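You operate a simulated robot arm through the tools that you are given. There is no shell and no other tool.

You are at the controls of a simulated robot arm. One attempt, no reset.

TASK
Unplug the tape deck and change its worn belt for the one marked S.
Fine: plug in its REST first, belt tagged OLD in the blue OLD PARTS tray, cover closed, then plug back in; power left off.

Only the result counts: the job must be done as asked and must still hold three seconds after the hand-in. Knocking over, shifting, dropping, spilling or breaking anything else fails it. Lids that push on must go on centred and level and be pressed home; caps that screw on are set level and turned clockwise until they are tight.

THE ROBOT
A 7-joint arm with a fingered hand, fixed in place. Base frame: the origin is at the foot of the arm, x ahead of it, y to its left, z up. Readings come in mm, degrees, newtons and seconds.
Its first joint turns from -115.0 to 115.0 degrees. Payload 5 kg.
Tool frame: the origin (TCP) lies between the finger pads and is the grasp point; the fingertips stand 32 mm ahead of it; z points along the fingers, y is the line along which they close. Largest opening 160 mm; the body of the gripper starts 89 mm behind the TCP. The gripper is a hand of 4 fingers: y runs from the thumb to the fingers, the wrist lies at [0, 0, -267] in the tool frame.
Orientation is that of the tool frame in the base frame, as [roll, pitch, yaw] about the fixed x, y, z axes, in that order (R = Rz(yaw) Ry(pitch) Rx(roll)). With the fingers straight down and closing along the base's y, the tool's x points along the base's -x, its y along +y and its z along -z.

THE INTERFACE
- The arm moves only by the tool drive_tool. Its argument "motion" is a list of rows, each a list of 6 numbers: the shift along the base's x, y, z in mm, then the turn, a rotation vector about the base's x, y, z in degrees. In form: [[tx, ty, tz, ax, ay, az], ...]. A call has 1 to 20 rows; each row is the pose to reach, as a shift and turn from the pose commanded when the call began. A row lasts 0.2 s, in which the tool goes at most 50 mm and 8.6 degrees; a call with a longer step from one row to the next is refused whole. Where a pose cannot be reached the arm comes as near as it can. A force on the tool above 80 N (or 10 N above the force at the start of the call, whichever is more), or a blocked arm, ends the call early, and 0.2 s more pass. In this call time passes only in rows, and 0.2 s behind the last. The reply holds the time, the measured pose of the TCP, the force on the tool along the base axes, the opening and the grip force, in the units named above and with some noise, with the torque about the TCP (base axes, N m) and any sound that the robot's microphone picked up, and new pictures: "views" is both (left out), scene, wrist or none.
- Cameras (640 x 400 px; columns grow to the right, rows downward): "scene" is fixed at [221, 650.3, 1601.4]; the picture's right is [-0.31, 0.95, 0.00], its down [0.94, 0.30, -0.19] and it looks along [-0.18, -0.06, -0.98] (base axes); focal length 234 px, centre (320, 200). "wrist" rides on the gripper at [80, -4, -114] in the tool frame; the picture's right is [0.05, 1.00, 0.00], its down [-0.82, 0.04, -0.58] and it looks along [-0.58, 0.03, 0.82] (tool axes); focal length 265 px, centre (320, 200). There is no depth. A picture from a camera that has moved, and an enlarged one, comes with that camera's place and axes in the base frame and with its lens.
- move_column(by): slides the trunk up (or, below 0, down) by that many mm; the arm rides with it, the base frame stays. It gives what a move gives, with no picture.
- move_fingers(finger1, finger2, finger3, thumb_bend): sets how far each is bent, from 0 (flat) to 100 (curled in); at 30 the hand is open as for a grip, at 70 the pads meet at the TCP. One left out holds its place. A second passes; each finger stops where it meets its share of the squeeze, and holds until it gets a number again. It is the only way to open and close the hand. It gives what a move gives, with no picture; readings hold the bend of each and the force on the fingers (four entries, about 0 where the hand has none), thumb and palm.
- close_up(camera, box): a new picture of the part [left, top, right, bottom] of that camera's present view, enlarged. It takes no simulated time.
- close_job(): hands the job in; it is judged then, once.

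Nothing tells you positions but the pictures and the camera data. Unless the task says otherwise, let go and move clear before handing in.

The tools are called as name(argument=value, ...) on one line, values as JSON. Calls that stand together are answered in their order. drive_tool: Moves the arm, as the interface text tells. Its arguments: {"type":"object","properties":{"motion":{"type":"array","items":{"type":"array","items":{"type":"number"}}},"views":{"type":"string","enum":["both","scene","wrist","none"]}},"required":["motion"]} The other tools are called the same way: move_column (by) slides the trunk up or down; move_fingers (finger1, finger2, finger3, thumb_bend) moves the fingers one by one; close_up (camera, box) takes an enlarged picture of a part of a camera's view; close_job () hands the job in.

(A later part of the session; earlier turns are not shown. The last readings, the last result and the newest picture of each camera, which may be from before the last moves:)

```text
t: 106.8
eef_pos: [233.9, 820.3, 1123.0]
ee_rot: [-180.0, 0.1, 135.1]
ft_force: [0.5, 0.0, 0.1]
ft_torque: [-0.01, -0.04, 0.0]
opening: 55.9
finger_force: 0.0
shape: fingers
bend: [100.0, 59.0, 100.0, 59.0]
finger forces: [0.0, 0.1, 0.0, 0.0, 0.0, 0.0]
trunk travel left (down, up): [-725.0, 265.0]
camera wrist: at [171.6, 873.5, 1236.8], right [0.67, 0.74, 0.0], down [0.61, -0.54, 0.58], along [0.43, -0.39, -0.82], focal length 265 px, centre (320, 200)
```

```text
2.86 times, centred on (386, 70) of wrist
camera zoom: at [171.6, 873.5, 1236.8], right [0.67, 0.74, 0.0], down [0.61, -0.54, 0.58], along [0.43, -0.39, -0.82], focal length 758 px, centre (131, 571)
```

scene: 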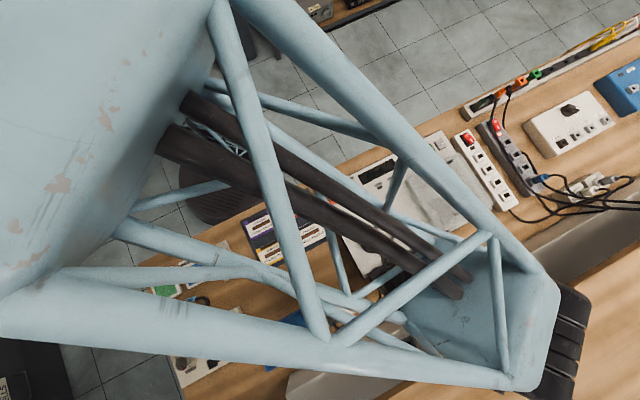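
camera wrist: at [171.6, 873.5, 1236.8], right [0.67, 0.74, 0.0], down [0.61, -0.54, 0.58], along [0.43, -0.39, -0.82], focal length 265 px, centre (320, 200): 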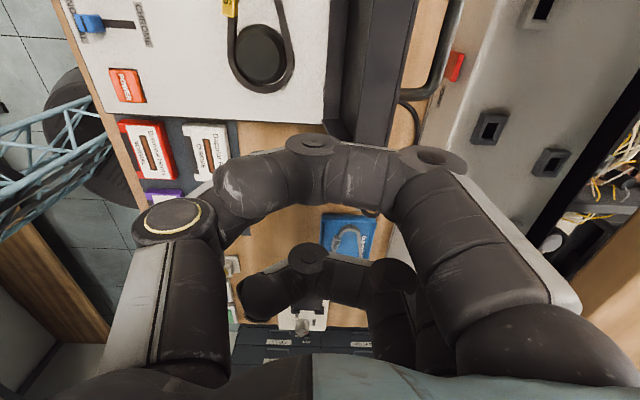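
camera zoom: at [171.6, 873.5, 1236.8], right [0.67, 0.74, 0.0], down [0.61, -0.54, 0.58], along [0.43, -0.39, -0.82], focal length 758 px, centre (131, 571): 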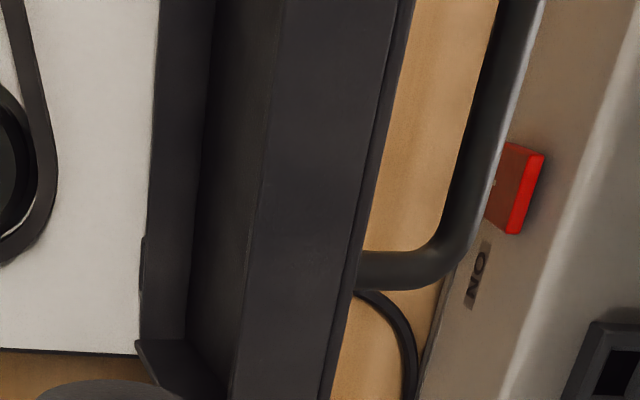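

The cover's edge spans p≈772–800 at z≈1030. Moving over it and lowering to straddle it.

drive_tool(motion=[[14, 14, 0, 0, 0, 0], [28.7, 28.7, -15, 0, 0, 0], [28.7, 28.7, -40, 0, 0, 0], [28.7, 28.7, -58, 0, 0, 0], [28.7, 28.7, -66, 0, 0, 0]], views="wrist")

close_up(camera="wrist", box=[190, 60, 446, 220])

```text
t: 108.0
eef_pos: [262.5, 849.0, 1056.8]
ee_rot: [-179.9, 0.1, 135.1]
ft_force: [0.1, -0.5, -0.7]
ft_torque: [0.01, -0.01, 0.01]
opening: 55.9
finger_force: 0.1
shape: fingers
bend: [100.0, 59.0, 100.0, 59.0]
finger forces: [0.1, 0.0, 0.0, 0.0, 0.1, 0.0]
trunk travel left (down, up): [-725.0, 265.0]
camera wrist: at [200.5, 902.7, 1170.9], right [0.67, 0.74, 0.0], down [0.61, -0.55, 0.58], along [0.43, -0.39, -0.82], focal length 265 px, centre (320, 200)
```

wrist: 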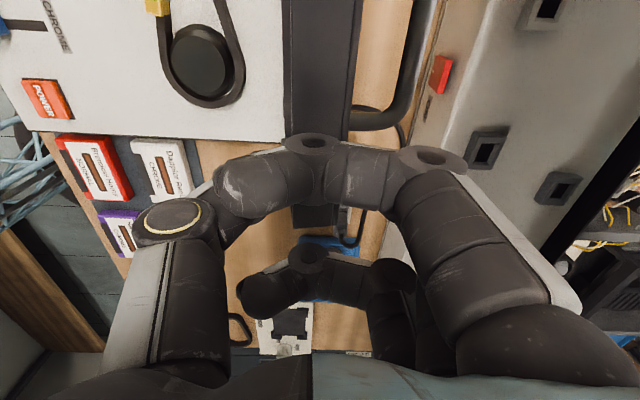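

```text
2.50 times, centred on (318, 140) of wrist
camera zoom: at [200.5, 902.7, 1170.9], right [0.67, 0.74, 0.0], down [0.61, -0.55, 0.58], along [0.43, -0.39, -0.82], focal length 664 px, centre (325, 350)
```

zoom: 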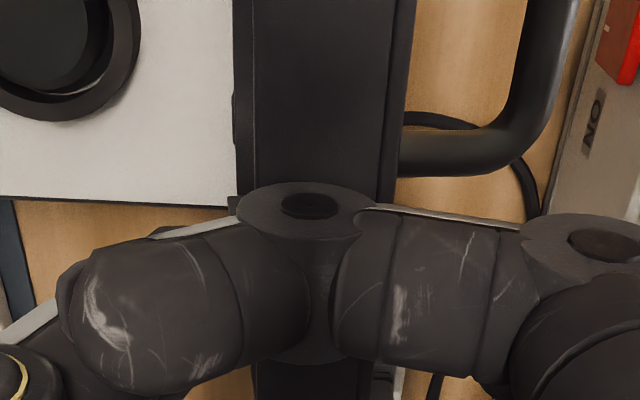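

The cover's edge is centred between thumb and finger 2. Closing on it.

move_fingers(finger2=70, thumb_bend=70)

close_up(camera="wrist", box=[190, 60, 446, 220])

```text
t: 109.0
eef_pos: [262.9, 849.2, 1057.4]
ee_rot: [-179.9, 0.1, 135.1]
ft_force: [-2.1, -3.4, -4.9]
ft_torque: [0.0, -0.05, 0.0]
opening: 51.7
finger_force: 7.8
shape: fingers
bend: [100.0, 65.0, 100.0, 67.0]
finger forces: [0.1, 5.2, 0.0, 0.0, 10.3, 0.1]
trunk travel left (down, up): [-725.0, 265.0]
```

```text
2.50 times, centred on (318, 140) of wrist
camera zoom: at [200.2, 902.6, 1170.6], right [0.67, 0.74, 0.0], down [0.61, -0.54, 0.58], along [0.43, -0.39, -0.82], focal length 664 px, centre (325, 350)
```

zoom: 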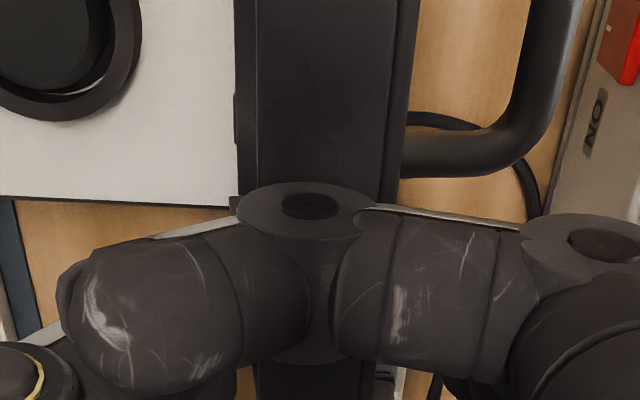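

Firm contact on both sides. Now swinging the cover down about its hinge, rotating the hand with it, in small steps.

drive_tool(motion=[[-8.3, -8.3, 2.5, 2.8, -2.8, 0], [-16.7, -16.7, 4.1, 5.7, -5.7, 0], [-25.2, -25.2, 4.9, 8.5, -8.5, 0], [-33.7, -33.7, 4.8, 11.3, -11.3, 0]], views="both")

```text
t: 110.0
eef_pos: [229.0, 815.3, 1061.3]
ee_rot: [164.0, 0.1, 134.9]
ft_force: [0.6, 0.9, -10.4]
ft_torque: [0.08, -0.04, 0.02]
opening: 52.1
finger_force: 8.0
shape: fingers
bend: [100.0, 64.0, 100.0, 67.0]
finger forces: [0.1, 6.1, 0.0, 0.0, 9.2, 0.0]
trunk travel left (down, up): [-725.0, 265.0]
camera wrist: at [144.8, 846.9, 1169.4], right [0.64, 0.72, 0.27], down [0.49, -0.66, 0.57], along [0.59, -0.23, -0.78], focal length 265 px, centre (320, 200)
```

scene: 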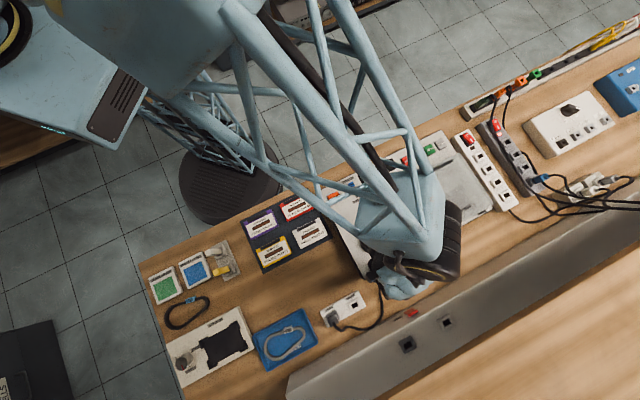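
wrist: 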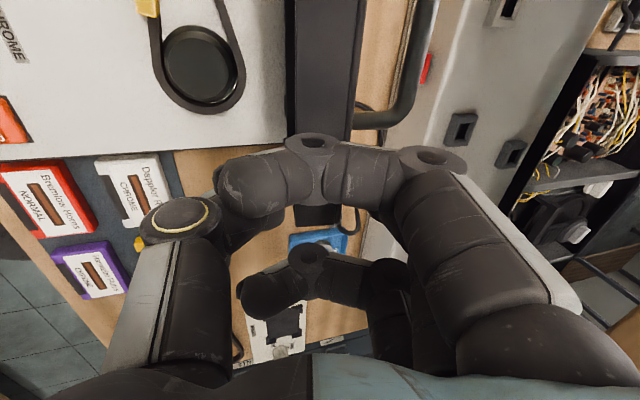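

The cover follows well. Continuing the swing.

drive_tool(motion=[[-8.5, -8.5, -2.9, 2.8, -2.8, 0], [-16.9, -16.9, -4.6, 5.7, -5.7, 0], [-25.2, -25.2, -7.1, 8.5, -8.5, 0], [-33.3, -33.3, -10.4, 11.3, -11.3, 0], [-41.3, -41.3, -14.6, 14.1, -14.1, 0], [-49, -49, -19.5, 17, -17, 0]], views="both")

```text
t: 111.3
eef_pos: [310.4, 746.3, 1060.7]
ee_rot: [143.6, -0.9, 125.1]
ft_force: [-1.0, 0.2, -0.6]
ft_torque: [-0.02, -0.03, -0.02]
opening: 50.8
finger_force: 0.0
shape: fingers
bend: [100.0, 70.0, 100.0, 70.0]
finger forces: [0.1, 0.0, 0.0, 0.0, 0.1, 0.0]
out of reach, approached as far as the arm can: row 6
trunk travel left (down, up): [-725.0, 265.0]
stopped in row 6: the arm was blocked; the commanded pose is now the measured one
camera wrist: at [205.4, 769.7, 1151.4], right [0.63, 0.5, 0.59], down [0.22, -0.85, 0.48], along [0.74, -0.17, -0.65], focal length 265 px, centre (320, 200)
```

scene: 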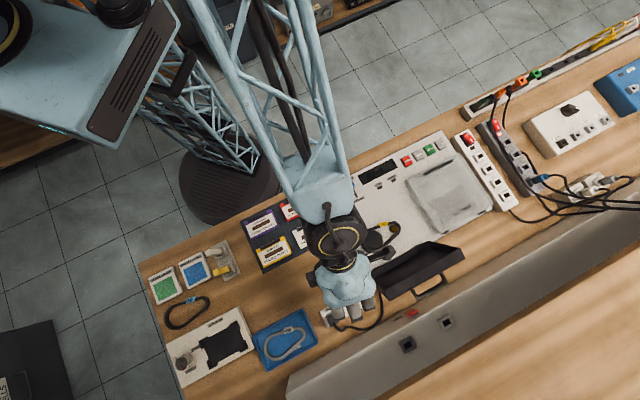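
wrist: 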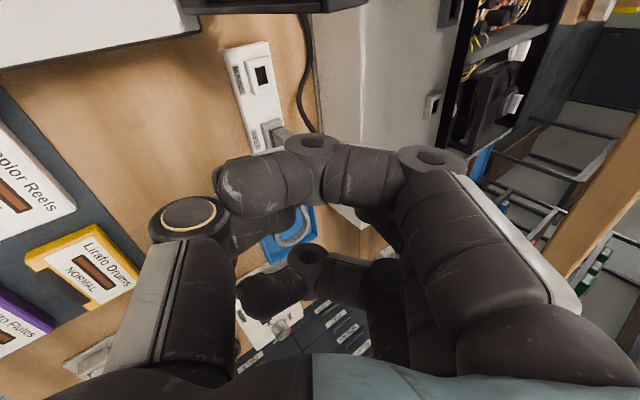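

The arm ran into a joint limit at about 36° of tilt and slipped off; the cover simply stayed open. I'll straighten the hand, check nothing was disturbed, and redo the swing with less tilt.

drive_tool(motion=[[0, 0, 12, -4.2, 6, 0], [0, 0, 24, -8.4, 12, 0], [0, 0, 36, -12.6, 18, 0], [0, 0, 48, -16.8, 24, 0], [0, 0, 60, -20.9, 29.8, 0]], views="none")

drive_tool(motion=[[-5, -5, 0, 0, 0, 5], [-10, -10, 0, 0, 0, 9.9]], views="both")

close_up(camera="scene", box=[300, 210, 500, 335])

```text
t: 112.5
eef_pos: [309.0, 746.3, 1121.4]
ee_rot: [-179.8, -0.9, 124.6]
ft_force: [-0.4, -1.0, 0.2]
ft_torque: [-0.02, 0.01, 0.0]
opening: 50.5
finger_force: 0.1
shape: fingers
bend: [100.0, 70.0, 100.0, 70.0]
finger forces: [0.0, 0.0, 0.0, 0.0, 0.1, 0.0]
trunk travel left (down, up): [-725.0, 265.0]
```

```text
t: 113.1
eef_pos: [297.8, 735.4, 1119.9]
ee_rot: [179.9, -0.8, 134.5]
ft_force: [-0.2, -0.2, -0.4]
ft_torque: [0.01, -0.02, -0.01]
opening: 50.8
finger_force: 0.2
shape: fingers
bend: [100.0, 70.0, 100.0, 70.0]
finger forces: [0.0, 0.0, 0.1, 0.1, 0.1, 0.1]
trunk travel left (down, up): [-725.0, 265.0]
camera wrist: at [238.6, 789.0, 1235.6], right [0.68, 0.74, 0.0], down [0.61, -0.56, 0.57], along [0.42, -0.38, -0.82], focal length 265 px, centre (320, 200)
```

scene: 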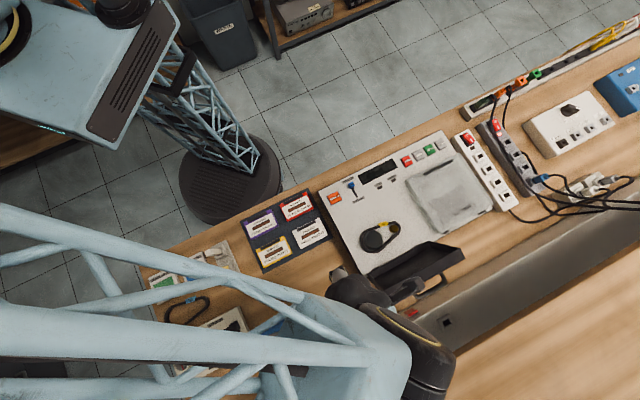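
wrist: 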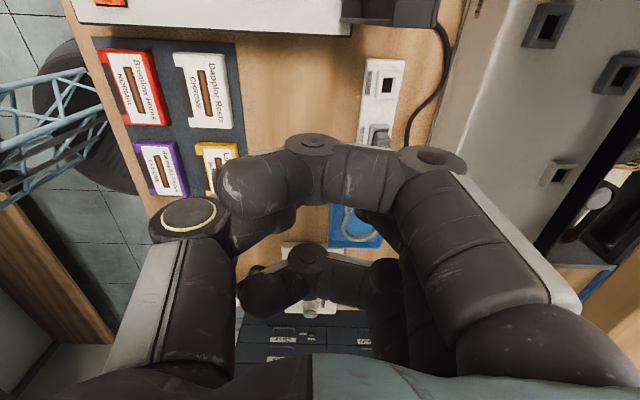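

```text
3.20 times, centred on (400, 272) of scene
camera zoom: at [221.0, 650.3, 1601.4], right [-0.31, 0.95, 0.0], down [0.94, 0.3, -0.19], along [-0.18, -0.06, -0.98], focal length 749 px, centre (64, -32)
```

zoom: 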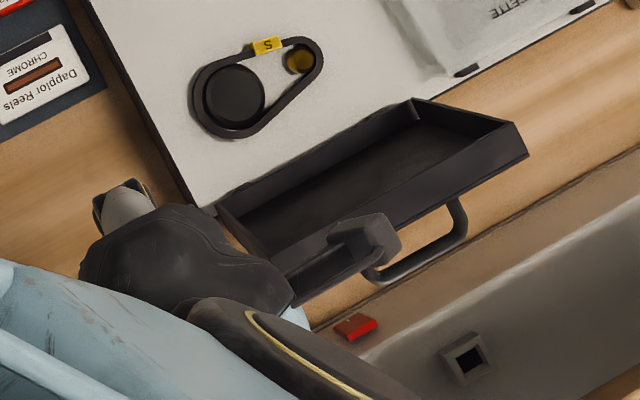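

All is undisturbed. I'll now dry-run the tilted lowering poses in free air over the deck (the cover is out of the way) to be sure they're reachable before touching the cover again.

move_fingers(finger1=30, finger2=59, finger3=30, thumb_bend=59)

drive_tool(motion=[[-31, 2, -5, 0, 0, 0.5], [-62, 4, -10, 0, 0, 0.5], [-93, 6, -20, 0, 0, 0.5], [-122.5, 8.5, -30, 0, 0, 0.5]], views="none")

drive_tool(motion=[[0, 0, 0, 4.2, -4.2, 0], [0, 0, 0, 8.5, -8.5, 0], [0, 0, 0, 12.7, -12.7, 0], [0, 0, 0, 17, -17, 0]], views="wrist")

```text
t: 114.1
eef_pos: [298.0, 737.1, 1120.6]
ee_rot: [-179.9, -0.8, 134.3]
ft_force: [0.3, 0.8, 0.8]
ft_torque: [0.04, 0.01, -0.01]
opening: 112.4
finger_force: 0.2
shape: fingers
bend: [30.0, 59.0, 30.0, 59.0]
finger forces: [0.1, 0.0, 0.0, 0.1, 0.0, 0.0]
trunk travel left (down, up): [-725.0, 265.0]
```

```text
t: 115.1
eef_pos: [176.2, 745.8, 1090.9]
ee_rot: [179.9, -0.8, 134.8]
ft_force: [0.1, -0.8, -0.6]
ft_torque: [-0.01, 0.03, 0.04]
opening: 112.3
finger_force: 0.1
shape: fingers
bend: [30.0, 59.0, 30.0, 59.0]
finger forces: [0.1, 0.0, 0.1, 0.0, 0.1, 0.1]
trunk travel left (down, up): [-725.0, 265.0]
```

```text
t: 116.1
eef_pos: [175.2, 745.3, 1091.0]
ee_rot: [155.9, -0.7, 135.3]
ft_force: [-0.1, -0.7, 0.1]
ft_torque: [-0.04, 0.01, 0.04]
opening: 112.5
finger_force: 0.1
shape: fingers
bend: [30.0, 59.0, 30.0, 59.0]
finger forces: [0.0, 0.0, 0.1, 0.1, 0.0, 0.0]
trunk travel left (down, up): [-725.0, 265.0]
camera wrist: at [81.8, 764.4, 1194.7], right [0.61, 0.68, 0.41], down [0.45, -0.72, 0.53], along [0.66, -0.14, -0.74], focal length 265 px, centre (320, 200)
```

wrist: 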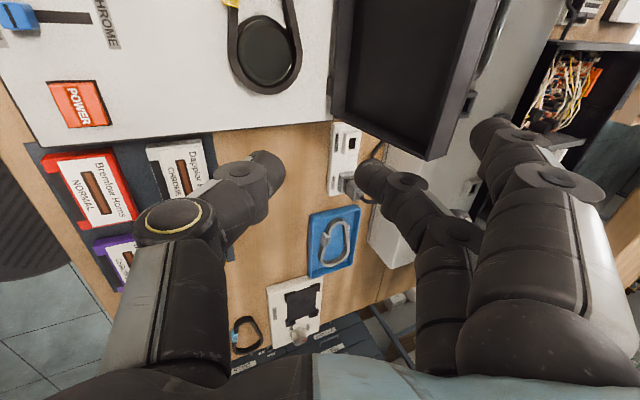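

Tilt 24° is fine here. Testing 30° and then the lower poses, still in free air.

drive_tool(motion=[[0, 0, 0, 2.1, -2.1, 0], [0, 0, 0, 4.2, -4.2, 0]], views="none")

drive_tool(motion=[[-6, -6, -30, 0, 0, 0], [-12, -12, -60, 0, 0, 0], [-20, -20, -95, 0, 0, 0]], views="none")

```text
t: 116.9
eef_pos: [220.6, 742.8, 1108.9]
ee_rot: [149.4, -2.2, 131.6]
ft_force: [-0.4, 0.0, -0.2]
ft_torque: [0.0, -0.05, -0.03]
opening: 112.7
finger_force: 0.2
shape: fingers
bend: [30.0, 59.0, 30.0, 59.0]
finger forces: [0.0, 0.0, 0.1, 0.0, 0.0, 0.0]
trunk travel left (down, up): [-725.0, 265.0]
stopped in row 2: the arm was blocked; the commanded pose is now the measured one
```

```text
t: 117.9
eef_pos: [265.0, 713.9, 1029.7]
ee_rot: [148.8, -3.5, 126.4]
ft_force: [0.5, 0.3, 0.4]
ft_torque: [0.01, -0.01, -0.01]
opening: 112.7
finger_force: 0.0
shape: fingers
bend: [30.0, 59.0, 30.0, 59.0]
finger forces: [0.0, 0.0, 0.0, 0.0, 0.0, 0.0]
trunk travel left (down, up): [-725.0, 265.0]
stopped in row 3: the arm was blocked; the commanded pose is now the measured one
```

30° is blocked by a wrist limit in this posture. Lowering the trunk should flatten the forearm and give more tilt. First I'll straighten the hand up high.

drive_tool(motion=[[0, 0, 20, -5.7, 5.4, 2.3], [0, 0, 40, -11.5, 10.7, 4.7], [0, 0, 60, -17.2, 16.1, 7], [0, 0, 80, -22.95, 21.45, 9.34]], views="none")

move_column(by=-150)

```text
t: 118.9
eef_pos: [262.2, 715.7, 1106.9]
ee_rot: [-179.7, -0.1, 135.4]
ft_force: [0.3, 0.3, -1.2]
ft_torque: [0.02, 0.01, -0.02]
opening: 112.5
finger_force: 0.1
shape: fingers
bend: [30.0, 59.0, 30.0, 59.0]
finger forces: [0.0, 0.0, 0.0, 0.1, 0.1, 0.1]
trunk travel left (down, up): [-725.0, 265.0]
```

```text
t: 120.7
eef_pos: [263.1, 716.4, 959.3]
ee_rot: [-179.9, 0.0, 135.3]
ft_force: [0.5, -0.4, -0.1]
ft_torque: [0.0, 0.02, -0.01]
opening: 112.7
finger_force: 0.0
shape: fingers
bend: [30.0, 59.0, 30.0, 59.0]
finger forces: [0.1, 0.0, 0.1, 0.1, 0.1, 0.1]
trunk travel left (down, up): [-575.0, 415.0]
```

Trunk is 150 mm lower. Bringing the hand back up over the deck and testing tilt there.

drive_tool(motion=[[0, 0, 44, 0, 0, 0], [0, 0, 88, 0, 0, 0], [0, 0, 132, 0, 0, 0], [-29, 9, 132, 0, 0, 0], [-58, 18, 132, 0, 0, 0], [-87.8, 27.5, 132, 0, 0, 0]], views="both")

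drive_tool(motion=[[0, 0, 0, 4.2, -4.2, 0], [0, 0, 0, 8.5, -8.5, 0], [0, 0, 0, 12.7, -12.7, 0], [0, 0, 0, 17, -17, 0], [0, 0, 0, 19.1, -19.1, 0], [0, 0, 0, 21.2, -21.2, 0]], views="none")

```text
t: 122.1
eef_pos: [175.9, 744.7, 1091.0]
ee_rot: [-180.0, -0.1, 135.3]
ft_force: [-0.6, -0.5, -0.1]
ft_torque: [-0.02, 0.01, -0.03]
opening: 112.8
finger_force: 0.1
shape: fingers
bend: [30.0, 59.0, 30.0, 59.0]
finger forces: [0.0, 0.1, 0.0, 0.0, 0.0, 0.0]
trunk travel left (down, up): [-575.0, 415.0]
camera wrist: at [113.2, 796.8, 1204.1], right [0.67, 0.75, 0.0], down [0.61, -0.54, 0.58], along [0.43, -0.38, -0.82], focal length 265 px, centre (320, 200)
```

scene: 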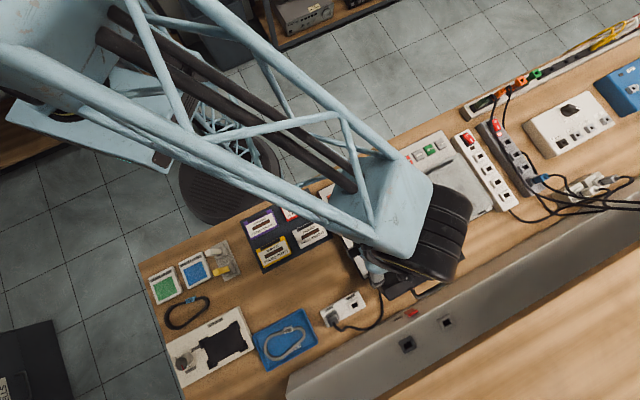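
wrist: 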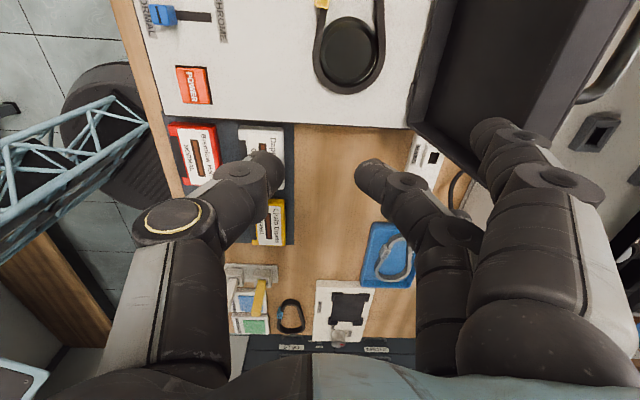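

```text
t: 123.7
eef_pos: [204.7, 733.1, 1067.1]
ee_rot: [151.3, 1.5, 133.3]
ft_force: [1.1, -0.3, -0.1]
ft_torque: [-0.03, 0.01, 0.03]
opening: 112.8
finger_force: 0.1
shape: fingers
bend: [30.0, 59.0, 30.0, 59.0]
finger forces: [0.1, 0.0, 0.0, 0.0, 0.0, 0.0]
trunk travel left (down, up): [-575.0, 415.0]
stopped in row 6: the arm was blocked; the commanded pose is now the measured one
```

The tilt limit belongs to this hand yaw, not the trunk height. With the hand yawed like for the plug, larger tilt worked, so I'll use fingers 1 and 3 as a fork straddling the cover's edge. Straightening up and restoring the trunk first.

drive_tool(motion=[[0, 0, 5, -4.7, 5.5, 0], [0, 0, 10, -9.3, 11, 0], [0, 0, 15, -14, 16.4, 0], [0, 0, 20, -18.6, 21.9, 0]], views="none")

move_column(by=150)

move_fingers(finger1=45, finger2=100, finger3=45, thumb_bend=30)

```text
t: 124.7
eef_pos: [201.3, 735.7, 1088.7]
ee_rot: [179.9, -0.3, 133.8]
ft_force: [0.4, 0.3, -0.7]
ft_torque: [-0.01, 0.02, 0.02]
opening: 112.7
finger_force: 0.1
shape: fingers
bend: [30.0, 59.0, 30.0, 59.0]
finger forces: [0.0, 0.1, 0.0, 0.0, 0.0, 0.0]
trunk travel left (down, up): [-575.0, 415.0]
```

```text
t: 126.4
eef_pos: [200.5, 735.0, 1238.8]
ee_rot: [179.8, -0.1, 133.8]
ft_force: [0.2, 0.0, 0.3]
ft_torque: [0.03, 0.01, -0.01]
opening: 112.6
finger_force: 0.1
shape: fingers
bend: [30.0, 59.0, 30.0, 59.0]
finger forces: [0.0, 0.1, 0.0, 0.0, 0.0, 0.1]
trunk travel left (down, up): [-725.0, 265.0]
```

```text
t: 127.4
eef_pos: [201.3, 734.4, 1238.3]
ee_rot: [179.7, -0.1, 133.8]
ft_force: [0.5, 0.7, 0.0]
ft_torque: [0.01, 0.01, 0.03]
opening: 141.1
finger_force: 0.1
shape: fingers
bend: [45.0, 100.0, 45.0, 30.0]
finger forces: [0.1, 0.0, 0.0, 0.1, 0.0, 0.0]
trunk travel left (down, up): [-725.0, 265.0]
```

Turning to the plug-style yaw and coming down over the deck to dry-run the tilts.

drive_tool(motion=[[1, -2.6, -10, 0, 0, 8.3], [2, -5.2, -20, 0, 0, 16.6], [3, -7.8, -30, 0, 0, 24.9], [4, -10.4, -40, 0, 0, 33.2], [5, -13, -50, 0, 0, 41.5], [6, -15.6, -60, 0, 0, 49.8], [7, -18.2, -70, 0, 0, 58.1], [8, -20.8, -80, 0, 0, 66.4], [9, -23.4, -90, 0, 0, 74.7], [10.5, -26, -105, 0, 0, 83], [12.3, -28.7, -118, 0, 0, 91.2]], views="wrist")

drive_tool(motion=[[0, 0, 0, 4.9, -4.9, 0], [0, 0, 0, 9.9, -9.9, 0], [0, 0, -20, 14.8, -14.8, 0], [0, 0, -40, 19.8, -19.8, 0], [-5, -5, -60, 24.7, -24.7, 0], [-10, -10, -80, 28.3, -28.3, 0]], views="wrist")

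```text
t: 129.8
eef_pos: [213.2, 706.6, 1121.4]
ee_rot: [179.7, -0.1, -134.9]
ft_force: [0.0, 0.0, -0.4]
ft_torque: [-0.01, -0.03, 0.01]
opening: 141.1
finger_force: 0.0
shape: fingers
bend: [45.0, 100.0, 45.0, 30.0]
finger forces: [0.0, 0.0, 0.0, 0.0, 0.0, 0.1]
trunk travel left (down, up): [-725.0, 265.0]
camera wrist: at [158.7, 645.2, 1235.2], right [-0.74, 0.67, 0.01], down [0.55, 0.61, 0.58], along [0.38, 0.43, -0.82], focal length 265 px, centre (320, 200)
```

wrist: 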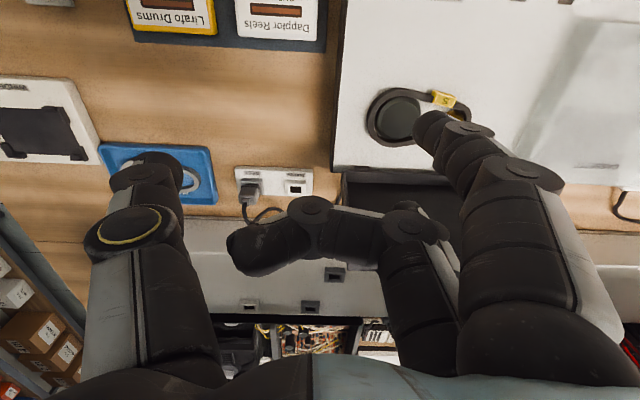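

```text
t: 131.2
eef_pos: [211.4, 682.6, 1038.1]
ee_rot: [-178.9, 36.4, -137.8]
ft_force: [-2.1, 4.1, 1.0]
ft_torque: [-0.32, -0.17, -0.06]
opening: 140.9
finger_force: 0.0
shape: fingers
bend: [45.0, 100.0, 45.0, 30.0]
finger forces: [0.1, 0.0, 0.0, 0.0, 0.0, 0.0]
out of reach, approached as far as the arm can: row 5, 6
trunk travel left (down, up): [-725.0, 265.0]
camera wrist: at [113.6, 591.8, 1082.0], right [-0.69, 0.72, -0.05], down [0.2, 0.25, 0.95], along [0.69, 0.65, -0.32], focal length 265 px, centre (320, 200)
```

wrist: 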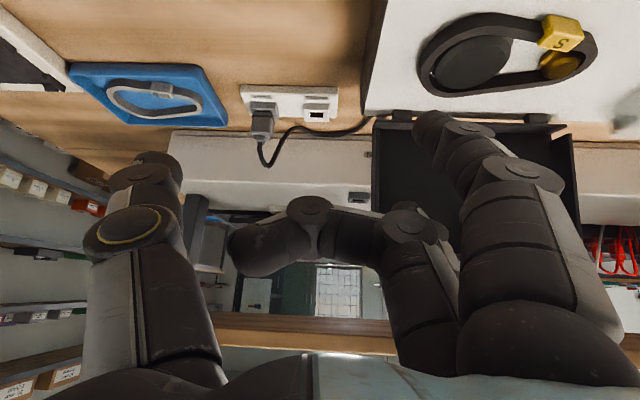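

About 30° is the practical limit here, so I'll use a fork with up to 28° tilt. Checking the lowest pose I'd need, in free air.

drive_tool(motion=[[0, 0, 0, -5, 5, 0], [0, 0, 0, -8.5, 8.5, 0], [-4, -4, -20, -8.5, 8.5, 0], [-8.5, -8.5, -43, -8.5, 8.5, 0]], views="none")

drive_tool(motion=[[-6, -6, -18, 0, 0, 0]], views="wrist")

```text
t: 132.2
eef_pos: [204.4, 680.9, 995.9]
ee_rot: [-178.2, 24.8, -134.4]
ft_force: [0.1, 0.6, -0.4]
ft_torque: [-0.02, -0.02, -0.03]
opening: 141.1
finger_force: 0.1
shape: fingers
bend: [45.0, 100.0, 45.0, 30.0]
finger forces: [0.0, 0.1, 0.1, 0.0, 0.1, 0.1]
trunk travel left (down, up): [-725.0, 265.0]
```

```text
t: 132.6
eef_pos: [196.9, 673.2, 977.4]
ee_rot: [-178.1, 24.8, -134.5]
ft_force: [0.6, -0.2, 0.1]
ft_torque: [-0.01, -0.01, 0.0]
opening: 140.9
finger_force: 0.1
shape: fingers
bend: [45.0, 100.0, 45.0, 30.0]
finger forces: [0.0, 0.1, 0.1, 0.0, 0.0, 0.0]
trunk travel left (down, up): [-725.0, 265.0]
camera wrist: at [110.3, 587.3, 1047.1], right [-0.74, 0.67, -0.05], down [0.31, 0.4, 0.86], along [0.6, 0.62, -0.5], focal length 265 px, centre (320, 200)
```

wrist: 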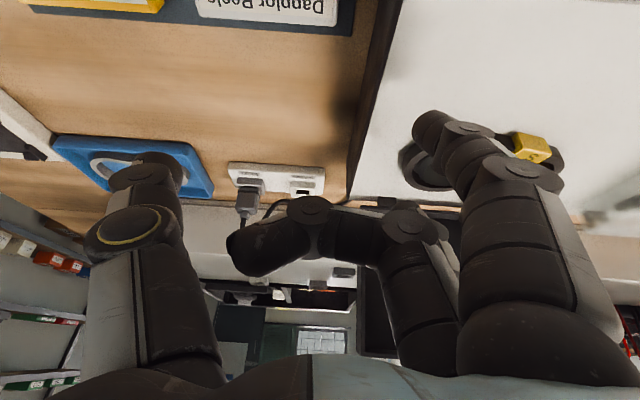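

Reachable at ~25°. Testing a few degrees more at this low pose.

drive_tool(motion=[[0, 0, 0, 2.8, -2.8, 0]], views="none")

drive_tool(motion=[[0, 0, 0, 2.8, -2.8, 0]], views="none")

```text
t: 133.2
eef_pos: [304.9, 648.6, 988.5]
ee_rot: [-179.4, 29.3, -144.8]
ft_force: [-0.7, 0.2, 0.1]
ft_torque: [0.04, -0.03, -0.01]
opening: 141.0
finger_force: 0.1
shape: fingers
bend: [45.0, 100.0, 45.0, 30.0]
finger forces: [0.0, 0.1, 0.0, 0.0, 0.0, 0.0]
trunk travel left (down, up): [-725.0, 265.0]
stopped in row 1: the arm was blocked; the commanded pose is now the measured one
```

```text
t: 133.8
eef_pos: [385.4, 619.2, 1002.0]
ee_rot: [178.3, 33.2, -153.2]
ft_force: [-0.6, 0.2, 0.3]
ft_torque: [0.03, 0.0, 0.01]
opening: 141.3
finger_force: 0.1
shape: fingers
bend: [45.0, 100.0, 45.0, 30.0]
finger forces: [0.1, 0.1, 0.0, 0.0, 0.0, 0.0]
trunk travel left (down, up): [-725.0, 265.0]
stopped in row 1: the arm was blocked; the commanded pose is now the measured one
```

The tilt cap is ~25° there. Better idea: with the hand vertical and yawed diagonally, finger 1 can nudge the cover past vertical and the thumb can catch it and then serve as a movable prop all the way down, with nothing else over the cover. First straighten up and rise.

drive_tool(motion=[[0, 0, 25, -4.1, 7.2, 0], [0, 0, 50, -8.3, 14.5, 0], [0, 0, 80, -12.4, 21.7, 0], [0, 0, 118, -16.5, 28.9, 0]], views="none")

move_fingers(finger1=58, finger2=58, finger3=58, thumb_bend=58)

close_up(camera="scene", box=[0, 0, 640, 400])

```text
t: 135.0
eef_pos: [221.1, 679.7, 1118.4]
ee_rot: [179.9, -0.1, -138.2]
ft_force: [0.9, 0.1, 0.1]
ft_torque: [0.07, 0.12, -0.03]
opening: 141.1
finger_force: 0.1
shape: fingers
bend: [45.0, 100.0, 45.0, 30.0]
finger forces: [0.0, 0.0, 0.0, 0.1, 0.0, 0.0]
trunk travel left (down, up): [-725.0, 265.0]
stopped in row 4: the arm was blocked; the commanded pose is now the measured one
```

```text
t: 136.0
eef_pos: [219.2, 680.5, 1119.7]
ee_rot: [-180.0, 0.1, -138.2]
ft_force: [-0.2, -0.7, -0.1]
ft_torque: [-0.02, -0.01, -0.01]
opening: 65.1
finger_force: 0.1
shape: fingers
bend: [57.0, 57.0, 57.0, 57.0]
finger forces: [0.1, 0.1, 0.1, 0.1, 0.1, 0.0]
trunk travel left (down, up): [-725.0, 265.0]
```

```text
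1.00 times, centred on (320, 200) of scene (not enlarged: the box is as wide or as high as the picture)
camera zoom: at [221.0, 650.3, 1601.4], right [-0.31, 0.95, 0.0], down [0.94, 0.3, -0.19], along [-0.18, -0.06, -0.98], focal length 234 px, centre (320, 200)
```

zoom: 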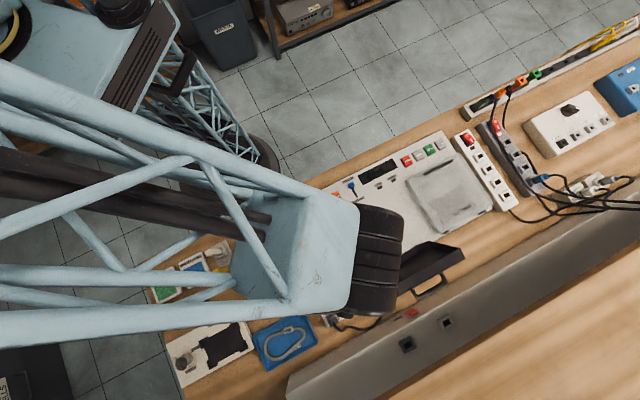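

All is undisturbed. Yawing to the diagonal orientation while moving alongside the cover.

drive_tool(motion=[[-3.4, 3.4, 0, 0, 0, -8.24], [-6.8, 6.8, 0, 0, 0, -16.5], [-10.2, 10.2, 0, 0, 0, -24.7], [-13.6, 13.6, 0, 0, 0, -33], [-17, 17, 0, 0, 0, -41.2], [-20.4, 20.4, 0, 0, 0, -49.4], [-23.8, 23.8, 0, 0, 0, -57.7], [-27.2, 27.2, 0, 0, 0, -65.9], [-30.6, 30.6, 0, 0, 0, -74.1], [-34, 34, 0, 0, 0, -82.4], [-37.4, 37.4, 0, 0, 0, -90.6], [-40.8, 40.8, 0, 0, 0, -98.9], [-44.2, 44.2, 0, 0, 0, -107.1], [-47.6, 47.6, 0, 0, 0, -115.3], [-51, 51, 0, 0, 0, -123.6], [-54.4, 54.4, 0, 0, 0, -131.8]], views="none")

drive_tool(motion=[[30, 30, 0, 0, 0, 0], [60, 60, 0, 0, 0, 0], [85, 85, 0, 0, 0, 0]], views="wrist")

```text
t: 139.4
eef_pos: [165.1, 736.4, 1118.4]
ee_rot: [179.9, 0.0, 89.7]
ft_force: [-0.5, 0.2, -0.1]
ft_torque: [-0.02, 0.0, -0.02]
opening: 65.2
finger_force: 0.0
shape: fingers
bend: [57.0, 57.0, 57.0, 57.0]
finger forces: [0.0, 0.0, 0.0, 0.0, 0.1, 0.1]
trunk travel left (down, up): [-725.0, 265.0]
```

```text
t: 140.2
eef_pos: [250.6, 822.8, 1117.0]
ee_rot: [180.0, 0.2, 89.9]
ft_force: [0.9, 0.0, 0.2]
ft_torque: [-0.02, 0.03, -0.01]
opening: 64.9
finger_force: 0.1
shape: fingers
bend: [57.0, 57.0, 57.0, 57.0]
finger forces: [0.0, 0.0, 0.0, 0.0, 0.1, 0.1]
trunk travel left (down, up): [-725.0, 265.0]
camera wrist: at [244.6, 902.3, 1231.6], right [1.0, 0.05, 0.0], down [0.04, -0.81, 0.58], along [0.03, -0.58, -0.82], focal length 265 px, centre (320, 200)
```

wrist: 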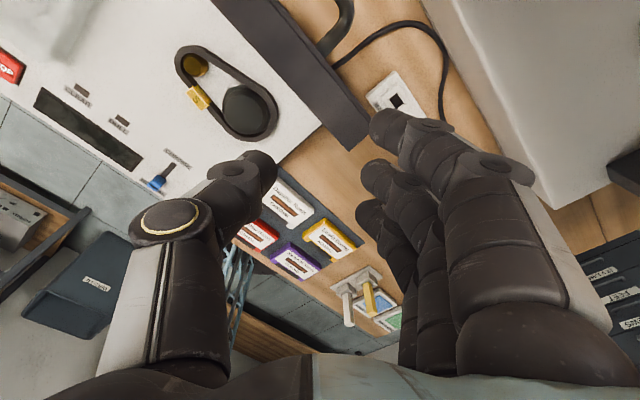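

The cover's edge sits between thumb (robot side) and finger 1 (far side). Shifting slightly and lowering to straddle it.

drive_tool(motion=[[3, 3, -20, 0, 0, 0], [3, 3, -40, 0, 0, 0], [3, 3, -58, 0, 0, 0]], views="wrist")

close_up(camera="wrist", box=[200, 40, 456, 200])

```text
t: 141.0
eef_pos: [254.0, 822.5, 1061.0]
ee_rot: [-180.0, 0.1, 90.0]
ft_force: [2.6, -2.6, 0.3]
ft_torque: [-0.1, -0.05, -0.09]
opening: 64.8
finger_force: 1.6
shape: fingers
bend: [57.0, 56.0, 57.0, 57.0]
finger forces: [0.1, 2.7, 0.0, 0.0, 0.0, 0.0]
trunk travel left (down, up): [-725.0, 265.0]
camera wrist: at [247.6, 903.7, 1174.7], right [1.0, 0.05, 0.0], down [0.04, -0.81, 0.58], along [0.03, -0.58, -0.82], focal length 265 px, centre (320, 200)
```

wrist: 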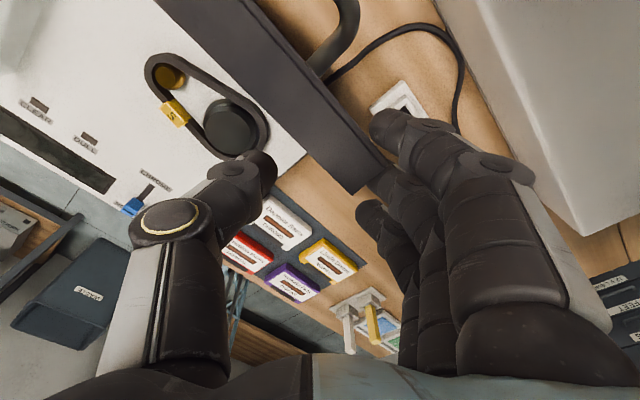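

```text
2.50 times, centred on (328, 120) of wrist
camera zoom: at [247.6, 903.7, 1174.7], right [1.0, 0.05, 0.0], down [0.04, -0.81, 0.58], along [0.03, -0.58, -0.82], focal length 664 px, centre (300, 400)
```

zoom: 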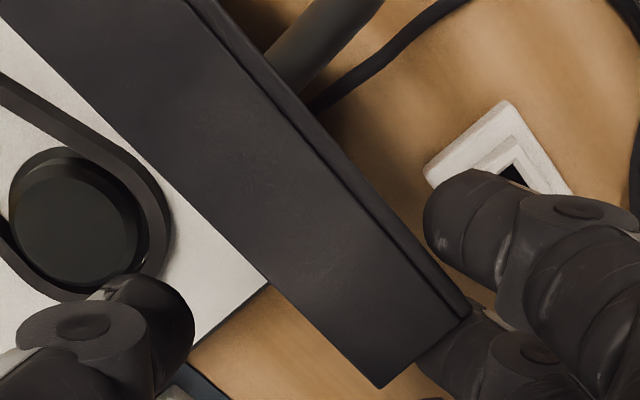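

Finger 2 just touches the cover's corner. Now nudging the cover toward the robot past vertical; the thumb will catch it.

drive_tool(motion=[[-5, -5, 0, 0, 0, 0], [-10, -10, 0, 0, 0, 0], [-15, -15, 0, 0, 0, 0], [-20, -20, 0, 0, 0, 0]], views="wrist")

close_up(camera="wrist", box=[200, 40, 456, 200])

```text
t: 142.0
eef_pos: [232.8, 803.3, 1061.1]
ee_rot: [180.0, 0.1, 90.1]
ft_force: [2.2, -0.2, 2.2]
ft_torque: [0.01, -0.11, -0.05]
opening: 64.9
finger_force: 1.6
shape: fingers
bend: [57.0, 56.0, 57.0, 57.0]
finger forces: [0.4, 2.0, 0.0, 0.1, 0.1, 0.0]
trunk travel left (down, up): [-725.0, 265.0]
camera wrist: at [226.7, 882.8, 1175.2], right [1.0, 0.05, 0.0], down [0.04, -0.82, 0.58], along [0.03, -0.58, -0.82], focal length 265 px, centre (320, 200)
```

wrist: 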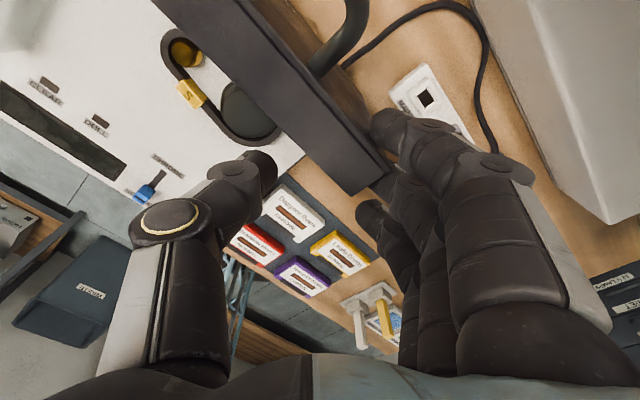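

```text
2.50 times, centred on (328, 120) of wrist
camera zoom: at [226.7, 882.8, 1175.2], right [1.0, 0.05, 0.0], down [0.04, -0.82, 0.58], along [0.03, -0.58, -0.82], focal length 664 px, centre (300, 400)
```

zoom: 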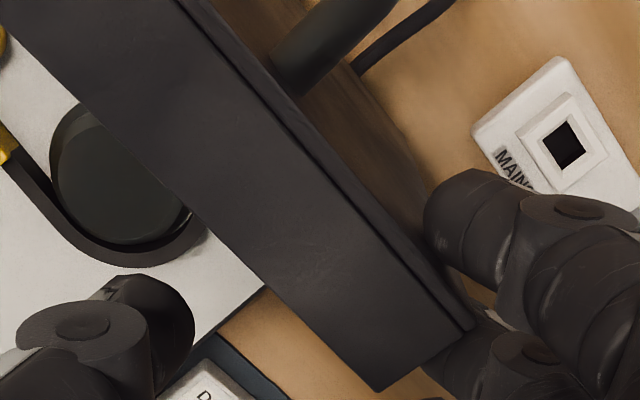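

It's near vertical now. A bit further until it tips onto the thumb.

drive_tool(motion=[[-4, -4, 0, 0, 0, 0], [-8, -8, 0, 0, 0, 0], [-8, -8, 0, 0, 0, 0], [-8, -8, 0, 0, 0, 0]], views="wrist")

close_up(camera="wrist", box=[200, 40, 456, 200])

```text
t: 143.0
eef_pos: [225.1, 795.5, 1061.1]
ee_rot: [-179.9, 0.0, 90.0]
ft_force: [2.7, -2.8, 1.4]
ft_torque: [0.02, -0.14, -0.06]
opening: 64.9
finger_force: 1.2
shape: fingers
bend: [57.0, 56.0, 57.0, 57.0]
finger forces: [0.5, 2.6, 0.0, 0.0, 0.1, 0.0]
trunk travel left (down, up): [-725.0, 265.0]
camera wrist: at [219.0, 875.5, 1175.3], right [1.0, 0.05, 0.0], down [0.04, -0.82, 0.58], along [0.03, -0.58, -0.82], focal length 265 px, centre (320, 200)
```

wrist: 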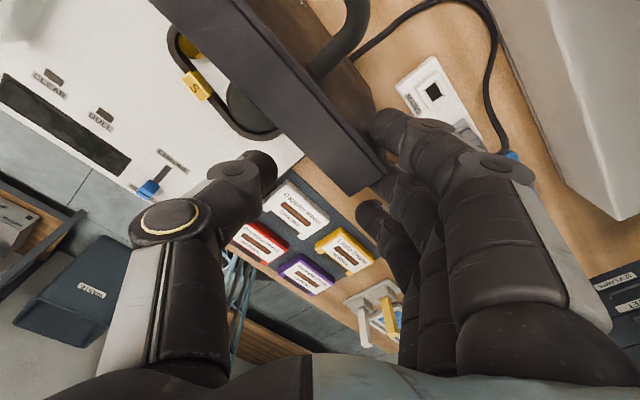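

```text
2.50 times, centred on (328, 120) of wrist
camera zoom: at [219.0, 875.5, 1175.3], right [1.0, 0.05, 0.0], down [0.04, -0.82, 0.58], along [0.03, -0.58, -0.82], focal length 664 px, centre (300, 400)
```

zoom: 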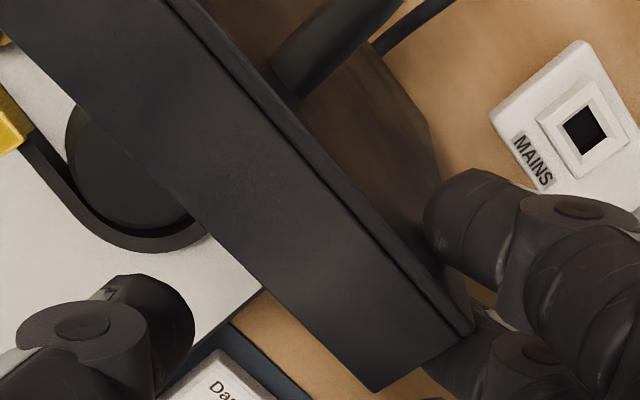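

Not tipped yet. Continuing in small steps.

drive_tool(motion=[[-4, -4, 0, 0, 0, 0], [-8, -8, -0.5, 0, 0, 0], [-12, -12, -1, 0, 0, 0], [-12, -12, -1, 0, 0, 0]], views="wrist")

close_up(camera="wrist", box=[200, 40, 456, 200])

```text
t: 144.0
eef_pos: [213.2, 782.9, 1059.7]
ee_rot: [-180.0, 0.1, 90.1]
ft_force: [1.0, -0.7, 0.8]
ft_torque: [-0.05, -0.08, -0.03]
opening: 65.0
finger_force: 1.2
shape: fingers
bend: [57.0, 56.0, 57.0, 57.0]
finger forces: [0.4, 1.7, 0.0, 0.0, 0.1, 0.0]
trunk travel left (down, up): [-725.0, 265.0]
camera wrist: at [207.2, 863.0, 1174.0], right [1.0, 0.05, 0.0], down [0.04, -0.82, 0.58], along [0.03, -0.58, -0.82], focal length 265 px, centre (320, 200)
```

wrist: 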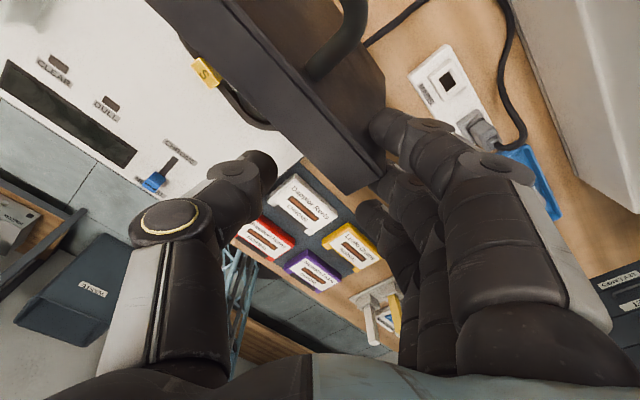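

```text
2.50 times, centred on (328, 120) of wrist
camera zoom: at [207.2, 863.0, 1174.0], right [1.0, 0.05, 0.0], down [0.04, -0.82, 0.58], along [0.03, -0.58, -0.82], focal length 664 px, centre (300, 400)
```

zoom: 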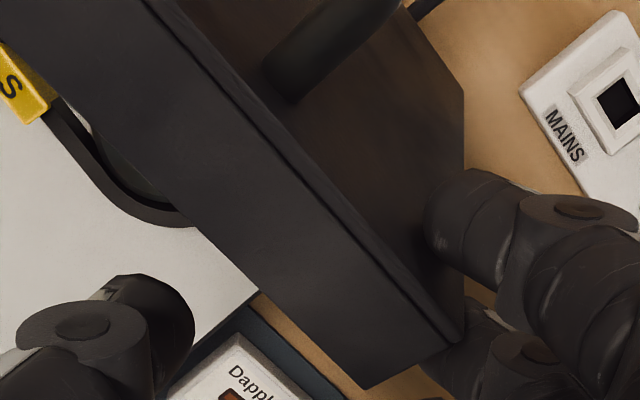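

The hinge has some friction and holds near vertical. I'll lower the hand so the thumb tip stays below the cover's rim, then keep pushing.

drive_tool(motion=[[0, 0, -8, 0, 0, 0], [0, 0, -15, 0, 0, 0], [-4, -4, -17, 0, 0, 0], [-8, -8, -19, 0, 0, 0], [-12, -12, -21, 0, 0, 0]], views="wrist")

close_up(camera="wrist", box=[200, 40, 456, 200])

```text
t: 145.2
eef_pos: [201.2, 771.8, 1038.8]
ee_rot: [179.8, 0.1, 90.0]
ft_force: [0.7, -2.1, 1.5]
ft_torque: [-0.04, -0.09, -0.1]
opening: 64.9
finger_force: 1.6
shape: fingers
bend: [57.0, 56.0, 57.0, 57.0]
finger forces: [0.6, 2.8, 0.1, 0.0, 0.0, 0.0]
trunk travel left (down, up): [-725.0, 265.0]
camera wrist: at [195.2, 850.9, 1153.0], right [1.0, 0.05, 0.0], down [0.04, -0.82, 0.58], along [0.03, -0.58, -0.82], focal length 265 px, centre (320, 200)
```

wrist: 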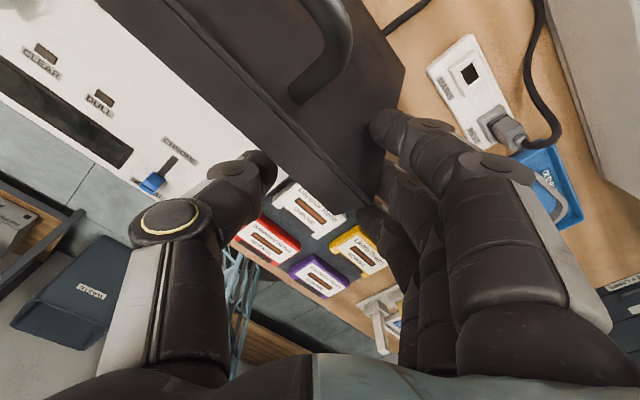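

```text
2.50 times, centred on (328, 120) of wrist
camera zoom: at [195.2, 850.9, 1153.0], right [1.0, 0.05, 0.0], down [0.04, -0.82, 0.58], along [0.03, -0.58, -0.82], focal length 664 px, centre (300, 400)
```

zoom: 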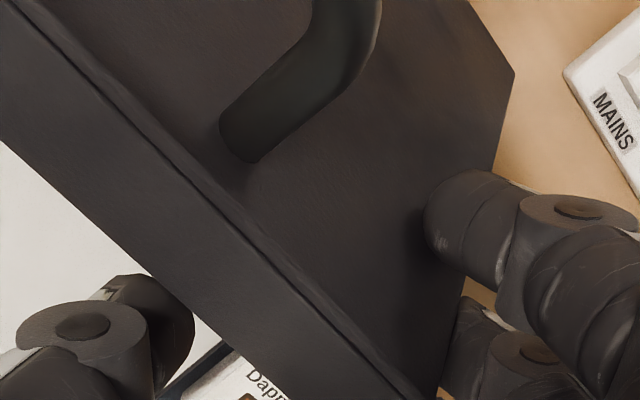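

Continuing; the thumb is now just ahead of the rim.

drive_tool(motion=[[-3, -3, -3, 0, 0, 0], [-6, -6, -6, 0, 0, 0], [-9, -9, -9, 0, 0, 0], [-9, -9, -9, 0, 0, 0]], views="wrist")

close_up(camera="wrist", box=[200, 40, 456, 200])

close_up(camera="scene", box=[320, 180, 480, 290])

```text
t: 146.2
eef_pos: [191.7, 762.1, 1031.0]
ee_rot: [179.9, -0.1, 89.9]
ft_force: [1.2, -2.8, 2.3]
ft_torque: [-0.03, -0.12, -0.12]
opening: 65.0
finger_force: 2.5
shape: fingers
bend: [57.0, 56.0, 57.0, 57.0]
finger forces: [1.0, 3.3, 0.1, 0.0, 0.0, 0.1]
trunk travel left (down, up): [-725.0, 265.0]
camera wrist: at [186.0, 841.9, 1144.7], right [1.0, 0.05, 0.0], down [0.04, -0.82, 0.58], along [0.03, -0.58, -0.82], focal length 265 px, centre (320, 200)
```

wrist: 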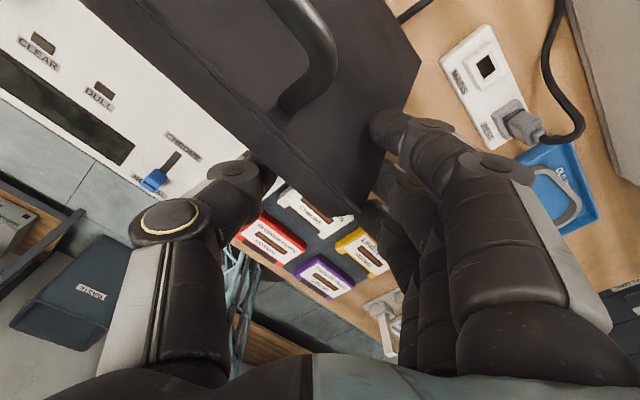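

```text
2.50 times, centred on (328, 120) of wrist
camera zoom: at [186.0, 841.9, 1144.7], right [1.0, 0.05, 0.0], down [0.04, -0.82, 0.58], along [0.03, -0.58, -0.82], focal length 664 px, centre (300, 400)
```

zoom: 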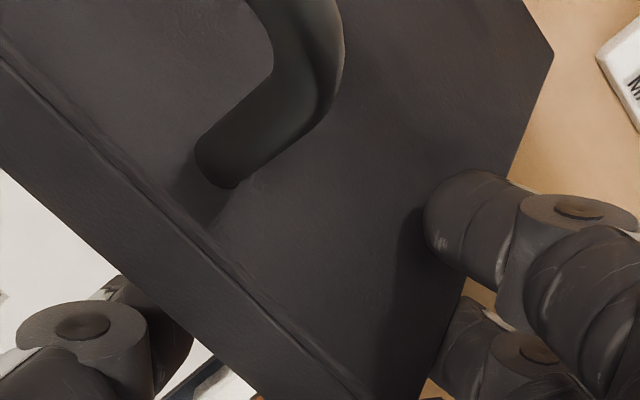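

```text
3.64 times, centred on (400, 235) of scene
camera zoom: at [221.0, 650.3, 1601.4], right [-0.31, 0.95, 0.0], down [0.94, 0.3, -0.19], along [-0.18, -0.06, -0.98], focal length 851 px, centre (29, 73)
```

zoom: 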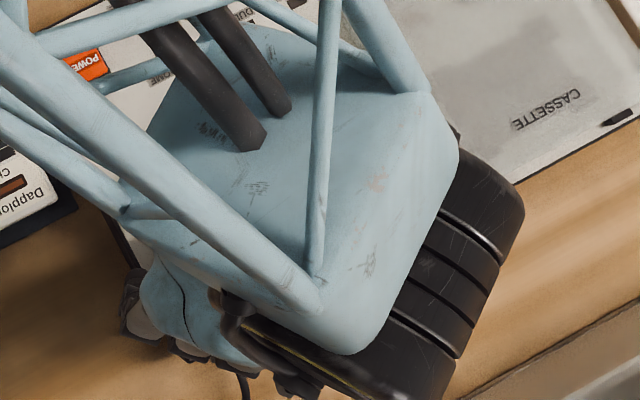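

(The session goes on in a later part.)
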